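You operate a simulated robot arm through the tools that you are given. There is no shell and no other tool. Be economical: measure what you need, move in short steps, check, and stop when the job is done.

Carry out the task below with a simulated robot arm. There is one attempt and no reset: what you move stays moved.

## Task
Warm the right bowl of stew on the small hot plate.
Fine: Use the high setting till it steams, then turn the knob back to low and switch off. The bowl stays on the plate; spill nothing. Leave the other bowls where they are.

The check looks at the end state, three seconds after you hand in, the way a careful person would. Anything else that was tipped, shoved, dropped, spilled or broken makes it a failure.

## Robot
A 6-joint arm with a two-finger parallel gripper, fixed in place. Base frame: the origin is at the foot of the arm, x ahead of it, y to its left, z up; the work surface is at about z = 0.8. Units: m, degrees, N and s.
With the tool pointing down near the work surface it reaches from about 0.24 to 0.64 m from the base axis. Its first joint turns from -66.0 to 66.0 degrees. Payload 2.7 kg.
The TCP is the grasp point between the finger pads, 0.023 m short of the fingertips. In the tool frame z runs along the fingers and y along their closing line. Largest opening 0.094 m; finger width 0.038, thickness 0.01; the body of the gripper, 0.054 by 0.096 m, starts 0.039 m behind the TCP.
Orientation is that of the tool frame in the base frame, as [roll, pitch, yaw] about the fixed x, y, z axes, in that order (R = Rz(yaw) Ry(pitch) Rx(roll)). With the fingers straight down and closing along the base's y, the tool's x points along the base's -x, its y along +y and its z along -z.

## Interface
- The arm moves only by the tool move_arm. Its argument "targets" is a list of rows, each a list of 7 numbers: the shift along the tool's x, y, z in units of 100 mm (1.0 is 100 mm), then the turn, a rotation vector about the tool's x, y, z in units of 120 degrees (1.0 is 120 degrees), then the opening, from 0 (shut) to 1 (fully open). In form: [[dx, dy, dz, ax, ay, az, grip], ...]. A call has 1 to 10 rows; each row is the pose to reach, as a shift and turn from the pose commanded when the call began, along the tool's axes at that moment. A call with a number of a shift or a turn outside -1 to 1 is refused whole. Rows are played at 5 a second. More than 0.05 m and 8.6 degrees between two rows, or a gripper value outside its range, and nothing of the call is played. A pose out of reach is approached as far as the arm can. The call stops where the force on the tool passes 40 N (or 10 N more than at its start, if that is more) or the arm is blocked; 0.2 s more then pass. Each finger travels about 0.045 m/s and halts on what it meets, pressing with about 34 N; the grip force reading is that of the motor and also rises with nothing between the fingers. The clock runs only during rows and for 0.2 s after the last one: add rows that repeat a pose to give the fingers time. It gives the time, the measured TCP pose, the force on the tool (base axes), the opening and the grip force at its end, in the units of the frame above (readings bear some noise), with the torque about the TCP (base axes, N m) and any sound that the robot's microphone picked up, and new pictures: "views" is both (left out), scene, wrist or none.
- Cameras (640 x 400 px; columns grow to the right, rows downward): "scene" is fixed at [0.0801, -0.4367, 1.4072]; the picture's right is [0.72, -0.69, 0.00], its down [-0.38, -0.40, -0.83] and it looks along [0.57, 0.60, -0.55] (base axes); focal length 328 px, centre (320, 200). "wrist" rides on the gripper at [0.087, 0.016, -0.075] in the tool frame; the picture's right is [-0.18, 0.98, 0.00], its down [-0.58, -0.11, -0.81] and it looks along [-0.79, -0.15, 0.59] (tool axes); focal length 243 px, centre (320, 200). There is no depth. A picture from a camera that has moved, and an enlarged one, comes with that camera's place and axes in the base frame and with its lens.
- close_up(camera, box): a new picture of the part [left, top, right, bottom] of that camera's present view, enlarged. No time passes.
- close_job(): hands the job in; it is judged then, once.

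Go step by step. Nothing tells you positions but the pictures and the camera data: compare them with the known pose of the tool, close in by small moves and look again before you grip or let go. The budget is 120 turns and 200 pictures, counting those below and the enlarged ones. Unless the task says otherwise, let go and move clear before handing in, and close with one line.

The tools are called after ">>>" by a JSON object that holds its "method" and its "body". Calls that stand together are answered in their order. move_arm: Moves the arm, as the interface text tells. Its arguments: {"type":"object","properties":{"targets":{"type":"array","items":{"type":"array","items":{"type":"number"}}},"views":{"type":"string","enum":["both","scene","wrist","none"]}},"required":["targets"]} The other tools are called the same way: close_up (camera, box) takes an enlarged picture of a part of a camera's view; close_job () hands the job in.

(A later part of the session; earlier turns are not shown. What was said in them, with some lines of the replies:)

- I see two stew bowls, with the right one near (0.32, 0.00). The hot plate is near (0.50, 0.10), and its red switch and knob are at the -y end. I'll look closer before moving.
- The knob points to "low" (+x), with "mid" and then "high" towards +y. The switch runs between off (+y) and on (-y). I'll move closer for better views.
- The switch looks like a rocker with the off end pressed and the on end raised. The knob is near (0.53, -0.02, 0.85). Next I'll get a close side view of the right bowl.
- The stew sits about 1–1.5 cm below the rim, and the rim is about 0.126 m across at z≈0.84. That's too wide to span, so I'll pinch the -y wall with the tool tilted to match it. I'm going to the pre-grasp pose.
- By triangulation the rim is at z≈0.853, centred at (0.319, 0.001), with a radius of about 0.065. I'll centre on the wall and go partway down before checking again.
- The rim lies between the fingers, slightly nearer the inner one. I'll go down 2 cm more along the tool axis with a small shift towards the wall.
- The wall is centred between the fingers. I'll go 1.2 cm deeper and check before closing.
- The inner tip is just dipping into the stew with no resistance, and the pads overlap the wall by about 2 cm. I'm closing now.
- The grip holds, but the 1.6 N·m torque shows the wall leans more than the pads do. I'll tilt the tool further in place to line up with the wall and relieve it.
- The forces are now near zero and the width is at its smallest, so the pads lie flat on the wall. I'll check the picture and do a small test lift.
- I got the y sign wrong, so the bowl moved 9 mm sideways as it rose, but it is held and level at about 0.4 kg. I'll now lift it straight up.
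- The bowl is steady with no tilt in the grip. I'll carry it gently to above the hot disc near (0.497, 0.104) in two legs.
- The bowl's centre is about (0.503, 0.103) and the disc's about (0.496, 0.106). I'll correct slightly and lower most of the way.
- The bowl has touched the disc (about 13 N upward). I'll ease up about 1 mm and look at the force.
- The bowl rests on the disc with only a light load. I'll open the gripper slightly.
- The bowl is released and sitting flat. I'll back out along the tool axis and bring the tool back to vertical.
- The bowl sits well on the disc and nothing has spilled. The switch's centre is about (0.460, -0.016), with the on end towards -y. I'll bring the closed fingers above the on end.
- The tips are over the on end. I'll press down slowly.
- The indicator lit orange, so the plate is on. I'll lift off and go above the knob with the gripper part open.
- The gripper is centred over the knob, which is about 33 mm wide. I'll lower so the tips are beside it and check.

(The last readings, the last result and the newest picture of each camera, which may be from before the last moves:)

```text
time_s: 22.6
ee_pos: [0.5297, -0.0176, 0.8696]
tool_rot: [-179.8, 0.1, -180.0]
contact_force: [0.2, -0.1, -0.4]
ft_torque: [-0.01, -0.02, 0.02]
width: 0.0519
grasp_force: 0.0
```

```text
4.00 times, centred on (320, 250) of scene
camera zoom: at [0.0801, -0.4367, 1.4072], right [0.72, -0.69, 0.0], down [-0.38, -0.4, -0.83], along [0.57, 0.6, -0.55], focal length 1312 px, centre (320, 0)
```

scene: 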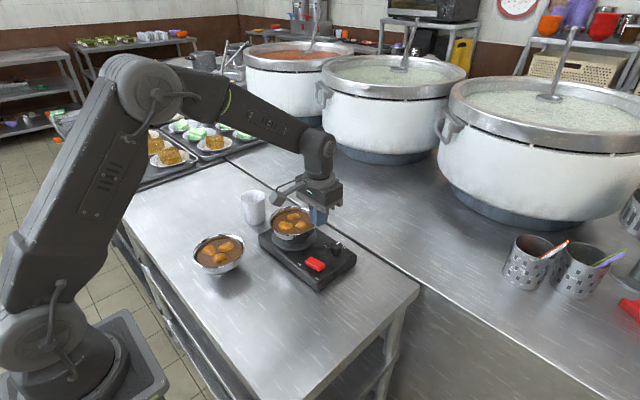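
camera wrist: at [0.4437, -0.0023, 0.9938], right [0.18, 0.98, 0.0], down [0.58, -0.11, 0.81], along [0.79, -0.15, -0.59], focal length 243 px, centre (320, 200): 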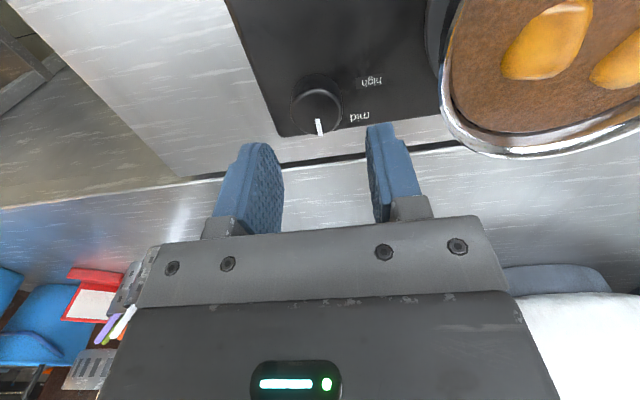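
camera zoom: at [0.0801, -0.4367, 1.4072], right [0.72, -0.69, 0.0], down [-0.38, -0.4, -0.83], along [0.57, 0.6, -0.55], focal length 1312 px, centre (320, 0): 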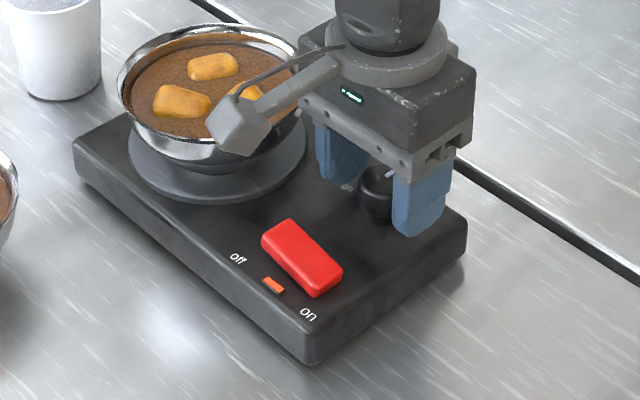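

The fingers straddle the knob, but I'm about 3 mm off in y. I'll correct that and close on it.

>>> {"method": "move_arm", "body": {"targets": [[-0.01, -0.025, 0, 0, 0, 0, 0.5], [-0.01, -0.025, 0, 0, 0, 0, 0.4], [-0.01, -0.025, 0.0, 0, 0, 0, 0.3], [-0.01, -0.025, 0.0, 0, 0, 0, 0.2], [-0.01, -0.025, 0.0, 0, 0, 0, 0.2]], "views": "none"}}

>>> {"method": "close_up", "body": {"camera": "wrist", "box": [200, 40, 440, 220]}}

```text
time_s: 23.8
ee_pos: [0.5305, -0.0188, 0.871]
tool_rot: [-179.9, 0.1, -179.9]
contact_force: [0.4, 11.0, -0.3]
ft_torque: [0.23, 0.03, 0.0]
width: 0.0314
grasp_force: 34.0
```

```text
2.22 times, centred on (320, 130) of wrist
camera zoom: at [0.4433, -0.0045, 0.9454], right [0.18, 0.98, 0.0], down [0.58, -0.11, 0.81], along [0.79, -0.15, -0.59], focal length 539 px, centre (320, 356)
```

zoom: 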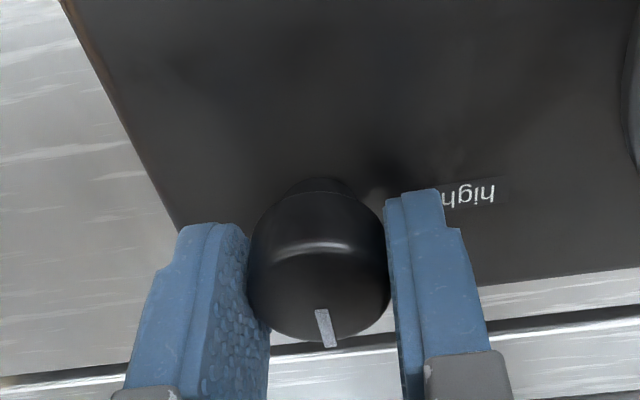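

I have the knob, with 11 N of sideways load. I'll recentre by 1.5 mm and turn counter-clockwise towards high, starting with 40°.

>>> {"method": "move_arm", "body": {"targets": [[0, 0.015, 0, 0, 0, 0, 0.2], [0, 0.015, 0, 0, 0, -0.065, 0.2], [0, 0.015, 0, 0, 0, -0.13, 0.2], [0, 0.015, 0, 0, 0, -0.195, 0.2], [0, 0.015, 0, 0, 0, -0.26, 0.2], [0, 0.015, 0, 0, 0, -0.33, 0.2]], "views": "none"}}

>>> {"method": "close_up", "body": {"camera": "wrist", "box": [200, 40, 440, 220]}}

```text
time_s: 25.2
ee_pos: [0.5306, -0.0203, 0.8703]
tool_rot: [-180.0, 0.0, -140.2]
contact_force: [-13.0, 11.2, 7.0]
ft_torque: [0.59, -0.05, -0.01]
width: 0.0313
grasp_force: 33.6
```

```text
2.22 times, centred on (320, 130) of wrist
camera zoom: at [0.4531, -0.0629, 0.9456], right [-0.49, 0.87, 0.0], down [0.52, 0.29, 0.81], along [0.7, 0.39, -0.59], focal length 539 px, centre (320, 356)
```

zoom: 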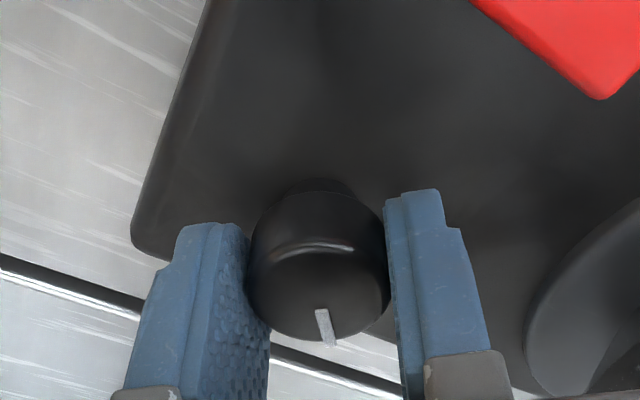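

The knob has turned 40° along with the gripper. I'll relieve the side load again and continue to about 82°.

>>> {"method": "move_arm", "body": {"targets": [[0, 0.015, 0, 0, 0, 0, 0.2], [0, 0.015, 0, 0, 0, -0.065, 0.2], [0, 0.015, 0, 0, 0, -0.13, 0.2], [0, 0.015, 0, 0, 0, -0.195, 0.2], [0, 0.015, 0, 0, 0, -0.26, 0.2], [0, 0.015, 0, 0, 0, -0.325, 0.2], [0, 0.015, 0, 0, 0, -0.35, 0.2]], "views": "none"}}

>>> {"method": "close_up", "body": {"camera": "wrist", "box": [160, 0, 480, 220]}}

>>> {"method": "close_up", "body": {"camera": "scene", "box": [260, 180, 380, 300]}}

```text
time_s: 26.8
ee_pos: [0.529, -0.0195, 0.8699]
tool_rot: [-179.9, 0.0, -98.3]
contact_force: [-7.3, 7.0, 4.8]
ft_torque: [0.84, 0.0, 0.0]
width: 0.0314
grasp_force: 34.5
```

```text
1.82 times, centred on (320, 110) of wrist
camera zoom: at [0.5005, -0.1028, 0.9456], right [-0.95, 0.32, 0.0], down [0.19, 0.56, 0.81], along [0.26, 0.76, -0.59], focal length 441 px, centre (320, 364)
```

zoom: 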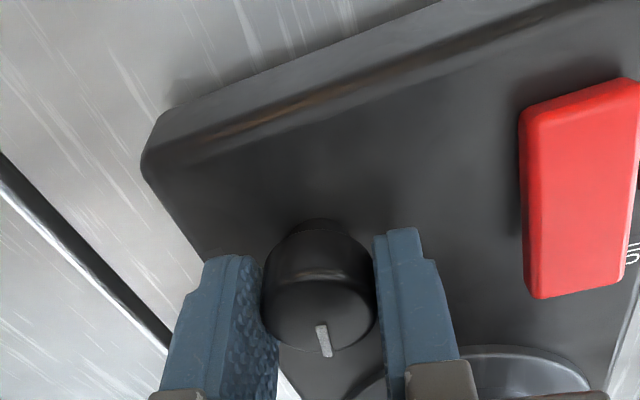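

```text
3.33 times, centred on (320, 240) of scene
camera zoom: at [0.0799, -0.4365, 1.4073], right [0.72, -0.69, 0.0], down [-0.38, -0.4, -0.83], along [0.57, 0.6, -0.55], focal length 1093 px, centre (320, 67)
```

zoom: 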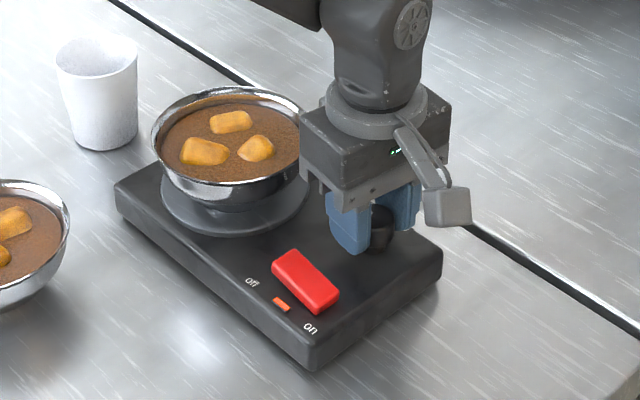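

The knob has turned about 82° with no end stop felt. I'll go the last 8°.

>>> {"method": "move_arm", "body": {"targets": [[0, 0.01, 0, 0, 0, -0.035, 0.2], [0, 0.01, 0, 0, 0, -0.068, 0.2]], "views": "none"}}

```text
time_s: 27.4
ee_pos: [0.5307, -0.0189, 0.8703]
tool_rot: [-179.7, -0.1, -90.1]
contact_force: [-0.6, 4.7, 2.6]
ft_torque: [0.5, -0.07, -0.02]
width: 0.031
grasp_force: 33.6
```

I'm at 90° now. I'll open, lift and check the pointer against the labels.

>>> {"method": "move_arm", "body": {"targets": [[0, 0, 0, 0, 0, 0, 0.4], [0, 0, 0, 0, 0, 0, 0.5], [0, 0, 0, 0, 0, 0, 0.5], [0, 0, -0.25, 0, 0, 0, 0.5], [0, 0, -0.55, 0, 0, 0, 0.5]], "views": "wrist"}}

>>> {"method": "close_up", "body": {"camera": "scene", "box": [260, 180, 380, 300]}}

```text
time_s: 28.6
ee_pos: [0.5294, -0.0191, 0.9261]
tool_rot: [-179.9, -0.1, -90.2]
contact_force: [0.2, 0.8, -0.6]
ft_torque: [-0.02, -0.01, -0.02]
width: 0.0468
grasp_force: 0.1
camera wrist: at [0.5121, -0.1058, 1.0009], right [-0.98, 0.19, 0.0], down [0.11, 0.58, 0.81], along [0.15, 0.79, -0.59], focal length 243 px, centre (320, 200)
```

wrist: 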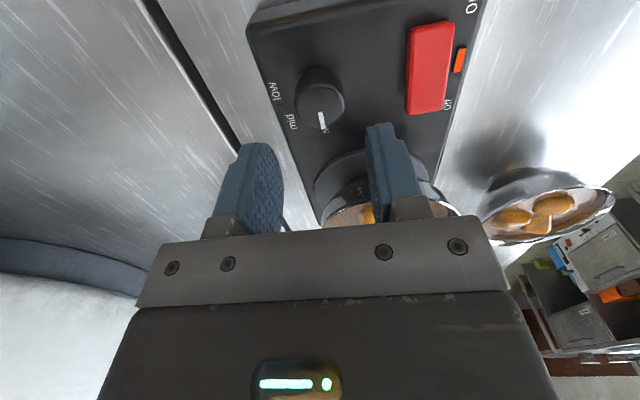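

```text
3.33 times, centred on (320, 240) of scene
camera zoom: at [0.0801, -0.4367, 1.4072], right [0.72, -0.69, 0.0], down [-0.38, -0.4, -0.83], along [0.57, 0.6, -0.55], focal length 1093 px, centre (320, 67)
```

zoom: 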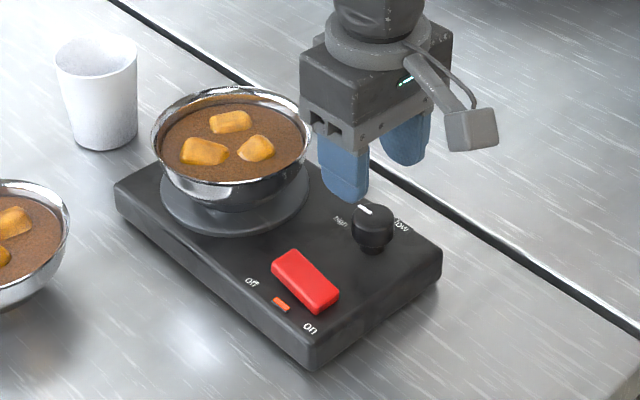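

>>> {"method": "close_up", "body": {"camera": "wrist", "box": [240, 40, 400, 160]}}

>>> {"method": "close_up", "body": {"camera": "scene", "box": [315, 225, 365, 265]}}

```text
3.33 times, centred on (320, 100) of wrist
camera zoom: at [0.5121, -0.1058, 1.0009], right [-0.98, 0.19, 0.0], down [0.11, 0.58, 0.81], along [0.15, 0.79, -0.59], focal length 809 px, centre (320, 533)
```

zoom: 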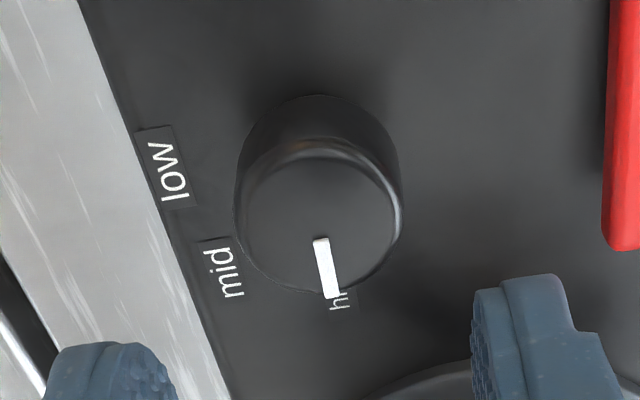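

```text
10.00 times, centred on (340, 245) of scene
camera zoom: at [0.0801, -0.4367, 1.4072], right [0.72, -0.69, 0.0], down [-0.38, -0.4, -0.83], along [0.57, 0.6, -0.55], focal length 3280 px, centre (120, -250)
```

zoom: 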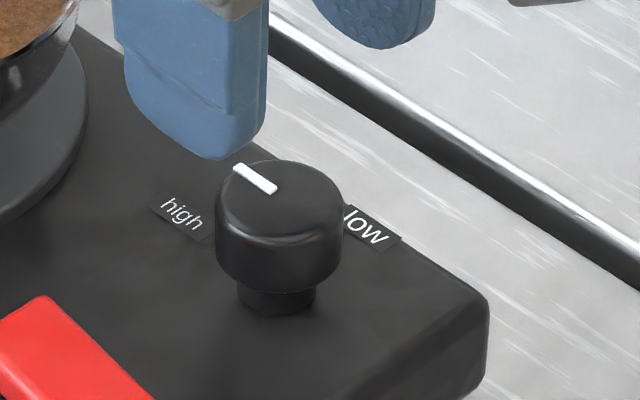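

The pointer is on "high" and the indicator is lit. I'll wait and watch for steam.

>>> {"method": "move_arm", "body": {"targets": [[0, 0, 0, 0, 0, 0, 0.5], [0, 0, 0, 0, 0, 0, 0.5], [0, 0, 0, 0, 0, 0, 0.5], [0, 0, 0, 0, 0, 0, 0.5], [0, 0, 0, 0, 0, 0, 0.5], [0, 0, 0, 0, 0, 0, 0.5], [0, 0, 0, 0, 0, 0, 0.5], [0, 0, 0, 0, 0, 0, 0.5], [0, 0, 0, 0, 0, 0, 0.5], [0, 0, 0, 0, 0, 0, 0.5]], "views": "none"}}

>>> {"method": "move_arm", "body": {"targets": [[0, 0, 0, 0, 0, 0, 0.5], [0, 0, 0, 0, 0, 0, 0.5], [0, 0, 0, 0, 0, 0, 0.5], [0, 0, 0, 0, 0, 0, 0.5], [0, 0, 0, 0, 0, 0, 0.5], [0, 0, 0, 0, 0, 0, 0.5], [0, 0, 0, 0, 0, 0, 0.5], [0, 0, 0, 0, 0, 0, 0.5], [0, 0, 0, 0, 0, 0, 0.5], [0, 0, 0, 0, 0, 0, 0.5]], "views": "none"}}

>>> {"method": "close_up", "body": {"camera": "scene", "box": [240, 130, 380, 290]}}

```text
time_s: 30.8
ee_pos: [0.5289, -0.019, 0.926]
tool_rot: [-179.9, -0.1, -90.3]
contact_force: [-0.1, -0.7, 0.5]
ft_torque: [-0.05, 0.02, 0.01]
width: 0.0473
grasp_force: 0.0
```

```text
time_s: 33.0
ee_pos: [0.53, -0.0191, 0.9259]
tool_rot: [-179.9, -0.1, -90.2]
contact_force: [0.4, 0.2, -0.1]
ft_torque: [0.0, 0.03, -0.01]
width: 0.0468
grasp_force: 0.1
```

```text
2.50 times, centred on (310, 210) of scene
camera zoom: at [0.0801, -0.4367, 1.4072], right [0.72, -0.69, 0.0], down [-0.38, -0.4, -0.83], along [0.57, 0.6, -0.55], focal length 820 px, centre (345, 175)
```

zoom: 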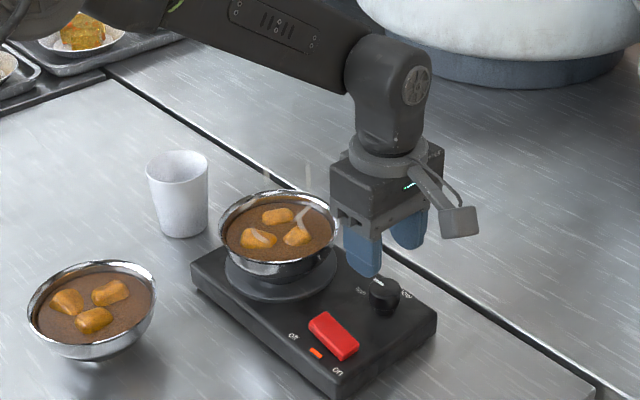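

Pale wisps are rising from the bowl. I'll confirm with an enlargement before turning the knob down.

>>> {"method": "close_up", "body": {"camera": "scene", "box": [260, 170, 330, 250]}}

```text
5.00 times, centred on (295, 210) of scene
camera zoom: at [0.0801, -0.4367, 1.4072], right [0.72, -0.69, 0.0], down [-0.38, -0.4, -0.83], along [0.57, 0.6, -0.55], focal length 1640 px, centre (445, 150)
```

zoom: 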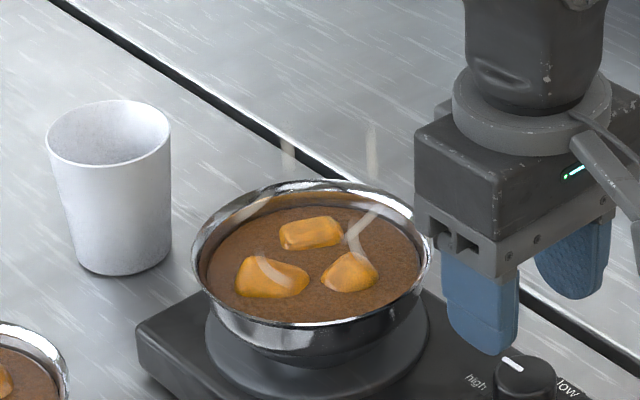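

It's steaming. I'll go back down onto the knob and grip it.

>>> {"method": "move_arm", "body": {"targets": [[0, 0, 0.25, 0, 0, 0, 0.5], [0, 0, 0.45, 0, 0, 0, 0.5], [0, 0, 0.55, 0, 0, 0, 0.5], [0, 0, 0.55, 0, 0, 0, 0.35], [0, 0, 0.55, 0, 0, 0, 0.2], [0, 0, 0.55, 0, 0, 0, 0.2], [0, 0, 0.55, 0, 0, 0, 0.2]], "views": "none"}}

```text
time_s: 34.6
ee_pos: [0.5305, -0.0199, 0.87]
tool_rot: [-179.8, 0.0, -90.2]
contact_force: [6.1, -0.3, -0.3]
ft_torque: [0.07, -0.17, -0.02]
width: 0.0311
grasp_force: 34.1
```

>>> {"method": "move_arm", "body": {"targets": [[0, 0, 0, 0, 0, 0.065, 0.2], [0, 0, 0, 0, 0, 0.13, 0.2], [0, 0, 0, 0, 0, 0.195, 0.2], [0, 0, 0, 0, 0, 0.26, 0.2], [0, 0, 0, 0, 0, 0.325, 0.2], [0, 0, 0, 0, 0, 0.375, 0.2]], "views": "none"}}

>>> {"method": "move_arm", "body": {"targets": [[0, 0, 0, 0, 0, 0.065, 0.2], [0, 0, 0, 0, 0, 0.13, 0.2], [0, 0, 0, 0, 0, 0.195, 0.2], [0, 0, 0, 0, 0, 0.26, 0.2], [0, 0, 0, 0, 0, 0.325, 0.2], [0, 0, 0, 0, 0, 0.373, 0.2]], "views": "none"}}

```text
time_s: 36.0
ee_pos: [0.5298, -0.0198, 0.8707]
tool_rot: [-179.7, 0.0, -135.5]
contact_force: [13.4, -13.1, 0.4]
ft_torque: [-0.84, 0.24, 0.06]
width: 0.0314
grasp_force: 33.8
```

```text
time_s: 37.4
ee_pos: [0.5298, -0.0196, 0.8697]
tool_rot: [-179.8, 0.3, 179.9]
contact_force: [15.0, -16.8, 1.0]
ft_torque: [-0.36, 0.4, -0.01]
width: 0.0313
grasp_force: 33.9
```

The gripper has turned back the full 90°. I'll release, lift and check the pointer.

>>> {"method": "move_arm", "body": {"targets": [[0, 0, 0, 0, 0, 0, 0.4], [0, 0, 0, 0, 0, 0, 0.5], [0, 0, 0, 0, 0, 0, 0.5], [0, 0, -0.25, 0, 0, 0, 0.5], [0, 0, -0.5, 0, 0, 0, 0.5]], "views": "none"}}

>>> {"method": "close_up", "body": {"camera": "scene", "box": [275, 195, 375, 295]}}

>>> {"method": "close_up", "body": {"camera": "wrist", "box": [240, 40, 400, 160]}}

```text
time_s: 38.6
ee_pos: [0.5297, -0.0195, 0.9223]
tool_rot: [-180.0, 0.0, -180.0]
contact_force: [0.1, -0.2, 0.3]
ft_torque: [0.02, -0.01, 0.0]
width: 0.0469
grasp_force: 0.1
```

```text
4.00 times, centred on (325, 245) of scene
camera zoom: at [0.0801, -0.4367, 1.4072], right [0.72, -0.69, 0.0], down [-0.38, -0.4, -0.83], along [0.57, 0.6, -0.55], focal length 1312 px, centre (300, 20)
```

zoom: 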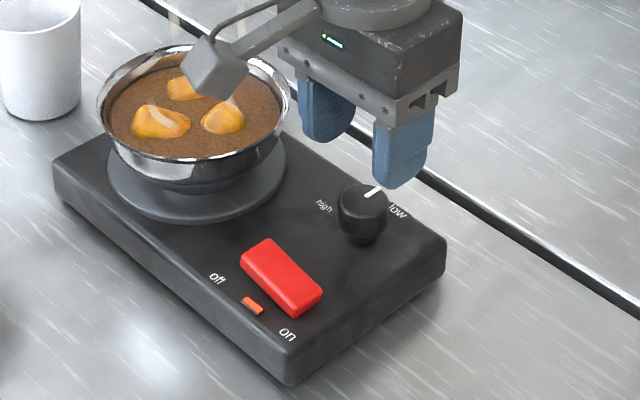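

```text
3.33 times, centred on (320, 100) of wrist
camera zoom: at [0.4421, -0.0029, 0.9969], right [0.18, 0.98, 0.0], down [0.58, -0.11, 0.81], along [0.79, -0.15, -0.59], focal length 809 px, centre (320, 533)
```

zoom: 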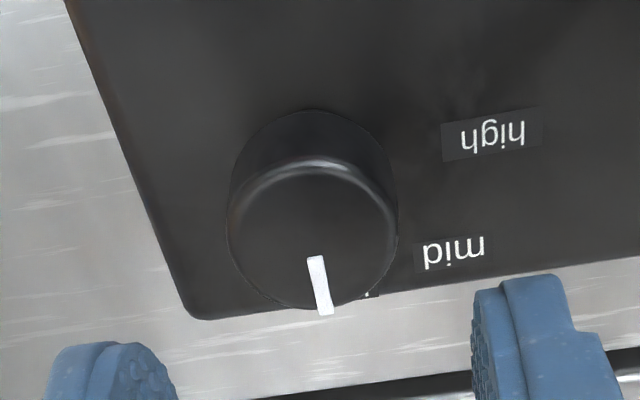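

The knob is back on "low". Next I'll press the off end of the rocker near (0.461, 0.001) with closed fingers.

>>> {"method": "move_arm", "body": {"targets": [[0.25, 0.05, -0.05, 0, 0, 0, 0.3], [0.5, 0.13, -0.05, 0, 0, 0, 0.1], [0.7, 0.2, 0.0, 0, 0, 0, 0.0], [0.7, 0.2, 0.2, 0, 0, 0, 0.0], [0.7, 0.2, 0.22, 0, 0, 0, 0.0]], "views": "none"}}

>>> {"method": "close_up", "body": {"camera": "scene", "box": [275, 195, 375, 295]}}

>>> {"method": "close_up", "body": {"camera": "wrist", "box": [220, 40, 420, 190]}}

```text
time_s: 39.8
ee_pos: [0.4592, 0.0021, 0.8985]
tool_rot: [-179.9, 0.1, 180.0]
contact_force: [0.9, 0.5, 0.1]
ft_torque: [-0.01, 0.0, -0.05]
width: 0.0001
grasp_force: 33.3
```

```text
4.00 times, centred on (325, 245) of scene
camera zoom: at [0.0801, -0.4367, 1.4072], right [0.72, -0.69, 0.0], down [-0.38, -0.4, -0.83], along [0.57, 0.6, -0.55], focal length 1312 px, centre (300, 20)
```

zoom: 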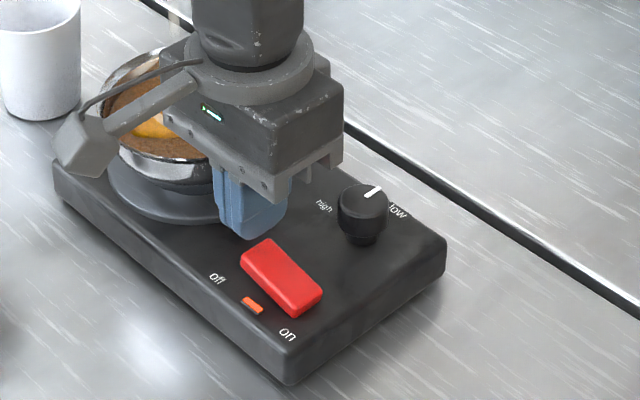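

```text
2.67 times, centred on (320, 115) of wrist
camera zoom: at [0.3716, 0.0176, 0.9727], right [0.18, 0.98, 0.0], down [0.58, -0.11, 0.81], along [0.79, -0.15, -0.59], focal length 647 px, centre (320, 427)
```

zoom: 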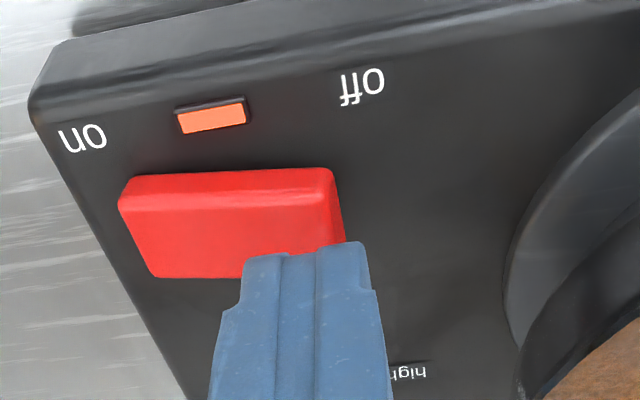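

The tips are over the off end, slightly past its edge, so I'll shift 4 mm towards its middle and press.

>>> {"method": "move_arm", "body": {"targets": [[0, -0.04, 0.1, 0, 0, 0, 0.0], [0, -0.04, 0.16, 0, 0, 0, 0.0], [0, -0.04, 0.2, 0, 0, 0, 0.0], [0, -0.04, 0.24, 0, 0, 0, 0.0]], "views": "none"}}

>>> {"method": "close_up", "body": {"camera": "scene", "box": [275, 195, 375, 295]}}

```text
time_s: 40.8
ee_pos: [0.4609, -0.0024, 0.8742]
tool_rot: [-180.0, 0.1, -179.9]
contact_force: [-2.2, 2.6, 4.1]
ft_torque: [0.02, 0.07, -0.07]
width: 0.0001
grasp_force: 34.7
```

```text
4.00 times, centred on (325, 245) of scene
camera zoom: at [0.08, -0.4366, 1.4072], right [0.72, -0.69, 0.0], down [-0.38, -0.4, -0.83], along [0.57, 0.6, -0.55], focal length 1312 px, centre (300, 20)
```

zoom: 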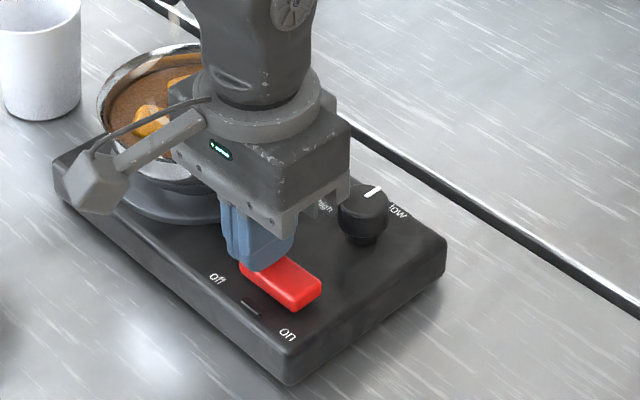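

The indicator is dark, so the plate is off. I'll move up and clear, then take a last look.

>>> {"method": "move_arm", "body": {"targets": [[0, -0.02, -0.3, 0, 0, 0, 0.0], [0.1, -0.2, -0.6, 0, 0, 0, 0.0], [0.3, -0.5, -0.9, 0, 0, 0, 0.0], [0.5, -0.8, -1.0, 0, 0, 0, 0.0], [0.6, -1.0, -1.0, 0, 0, 0, 0.0]], "views": "scene"}}

>>> {"method": "move_arm", "body": {"targets": [[0, 0, -0.4, 0, 0, 0, 0.0], [0, 0, -0.8, 0, 0, 0, 0.0], [0, 0, -1.0, 0, 0, 0, 0.0]], "views": "scene"}}

>>> {"method": "close_up", "body": {"camera": "scene", "box": [180, 170, 370, 310]}}

```text
time_s: 42.0
ee_pos: [0.3994, -0.1027, 0.9727]
tool_rot: [180.0, 0.1, 180.0]
contact_force: [0.8, 0.5, 0.1]
ft_torque: [0.01, 0.02, -0.01]
width: 0.0002
grasp_force: 34.2
```

scene: 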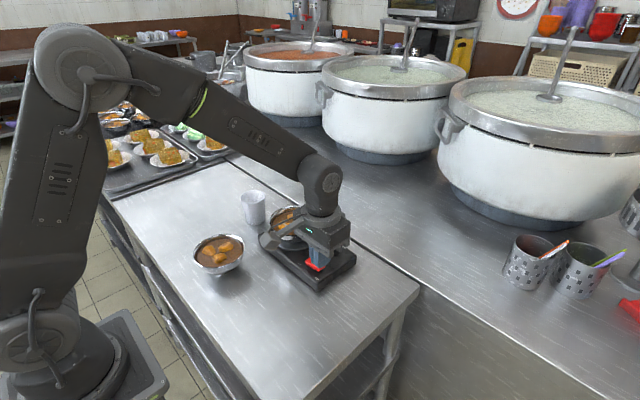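

```text
time_s: 42.8
ee_pos: [0.399, -0.1007, 1.0742]
tool_rot: [180.0, -0.1, -179.9]
contact_force: [-0.3, -0.1, 0.1]
ft_torque: [-0.02, 0.03, 0.02]
width: 0.0
grasp_force: 34.2
```

scene: 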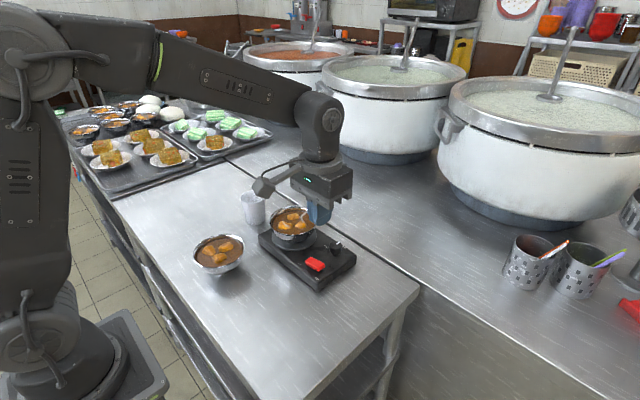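

```text
2.86 times, centred on (275, 240) of scene
camera zoom: at [0.0801, -0.4367, 1.4072], right [0.72, -0.69, 0.0], down [-0.38, -0.4, -0.83], along [0.57, 0.6, -0.55], focal length 937 px, centre (449, 86)
```

zoom: 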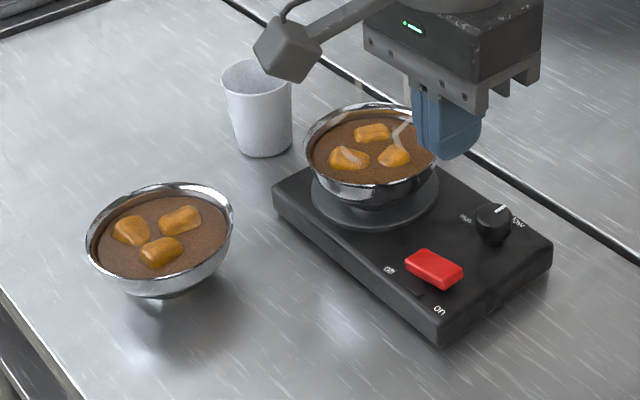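

The bowl sits on the plate steaming, the knob is at low, the switch is off, the other bowl hasn't moved and the arm is clear. I'm handing in.

>>> {"method": "close_job", "body": {}}

```text
The job is handed in.
```

The right bowl of stew was heated on high until it steamed and is still on the hot plate, with the knob back at low and the switch off. I saw no spills, and the other bowls were left where they were.
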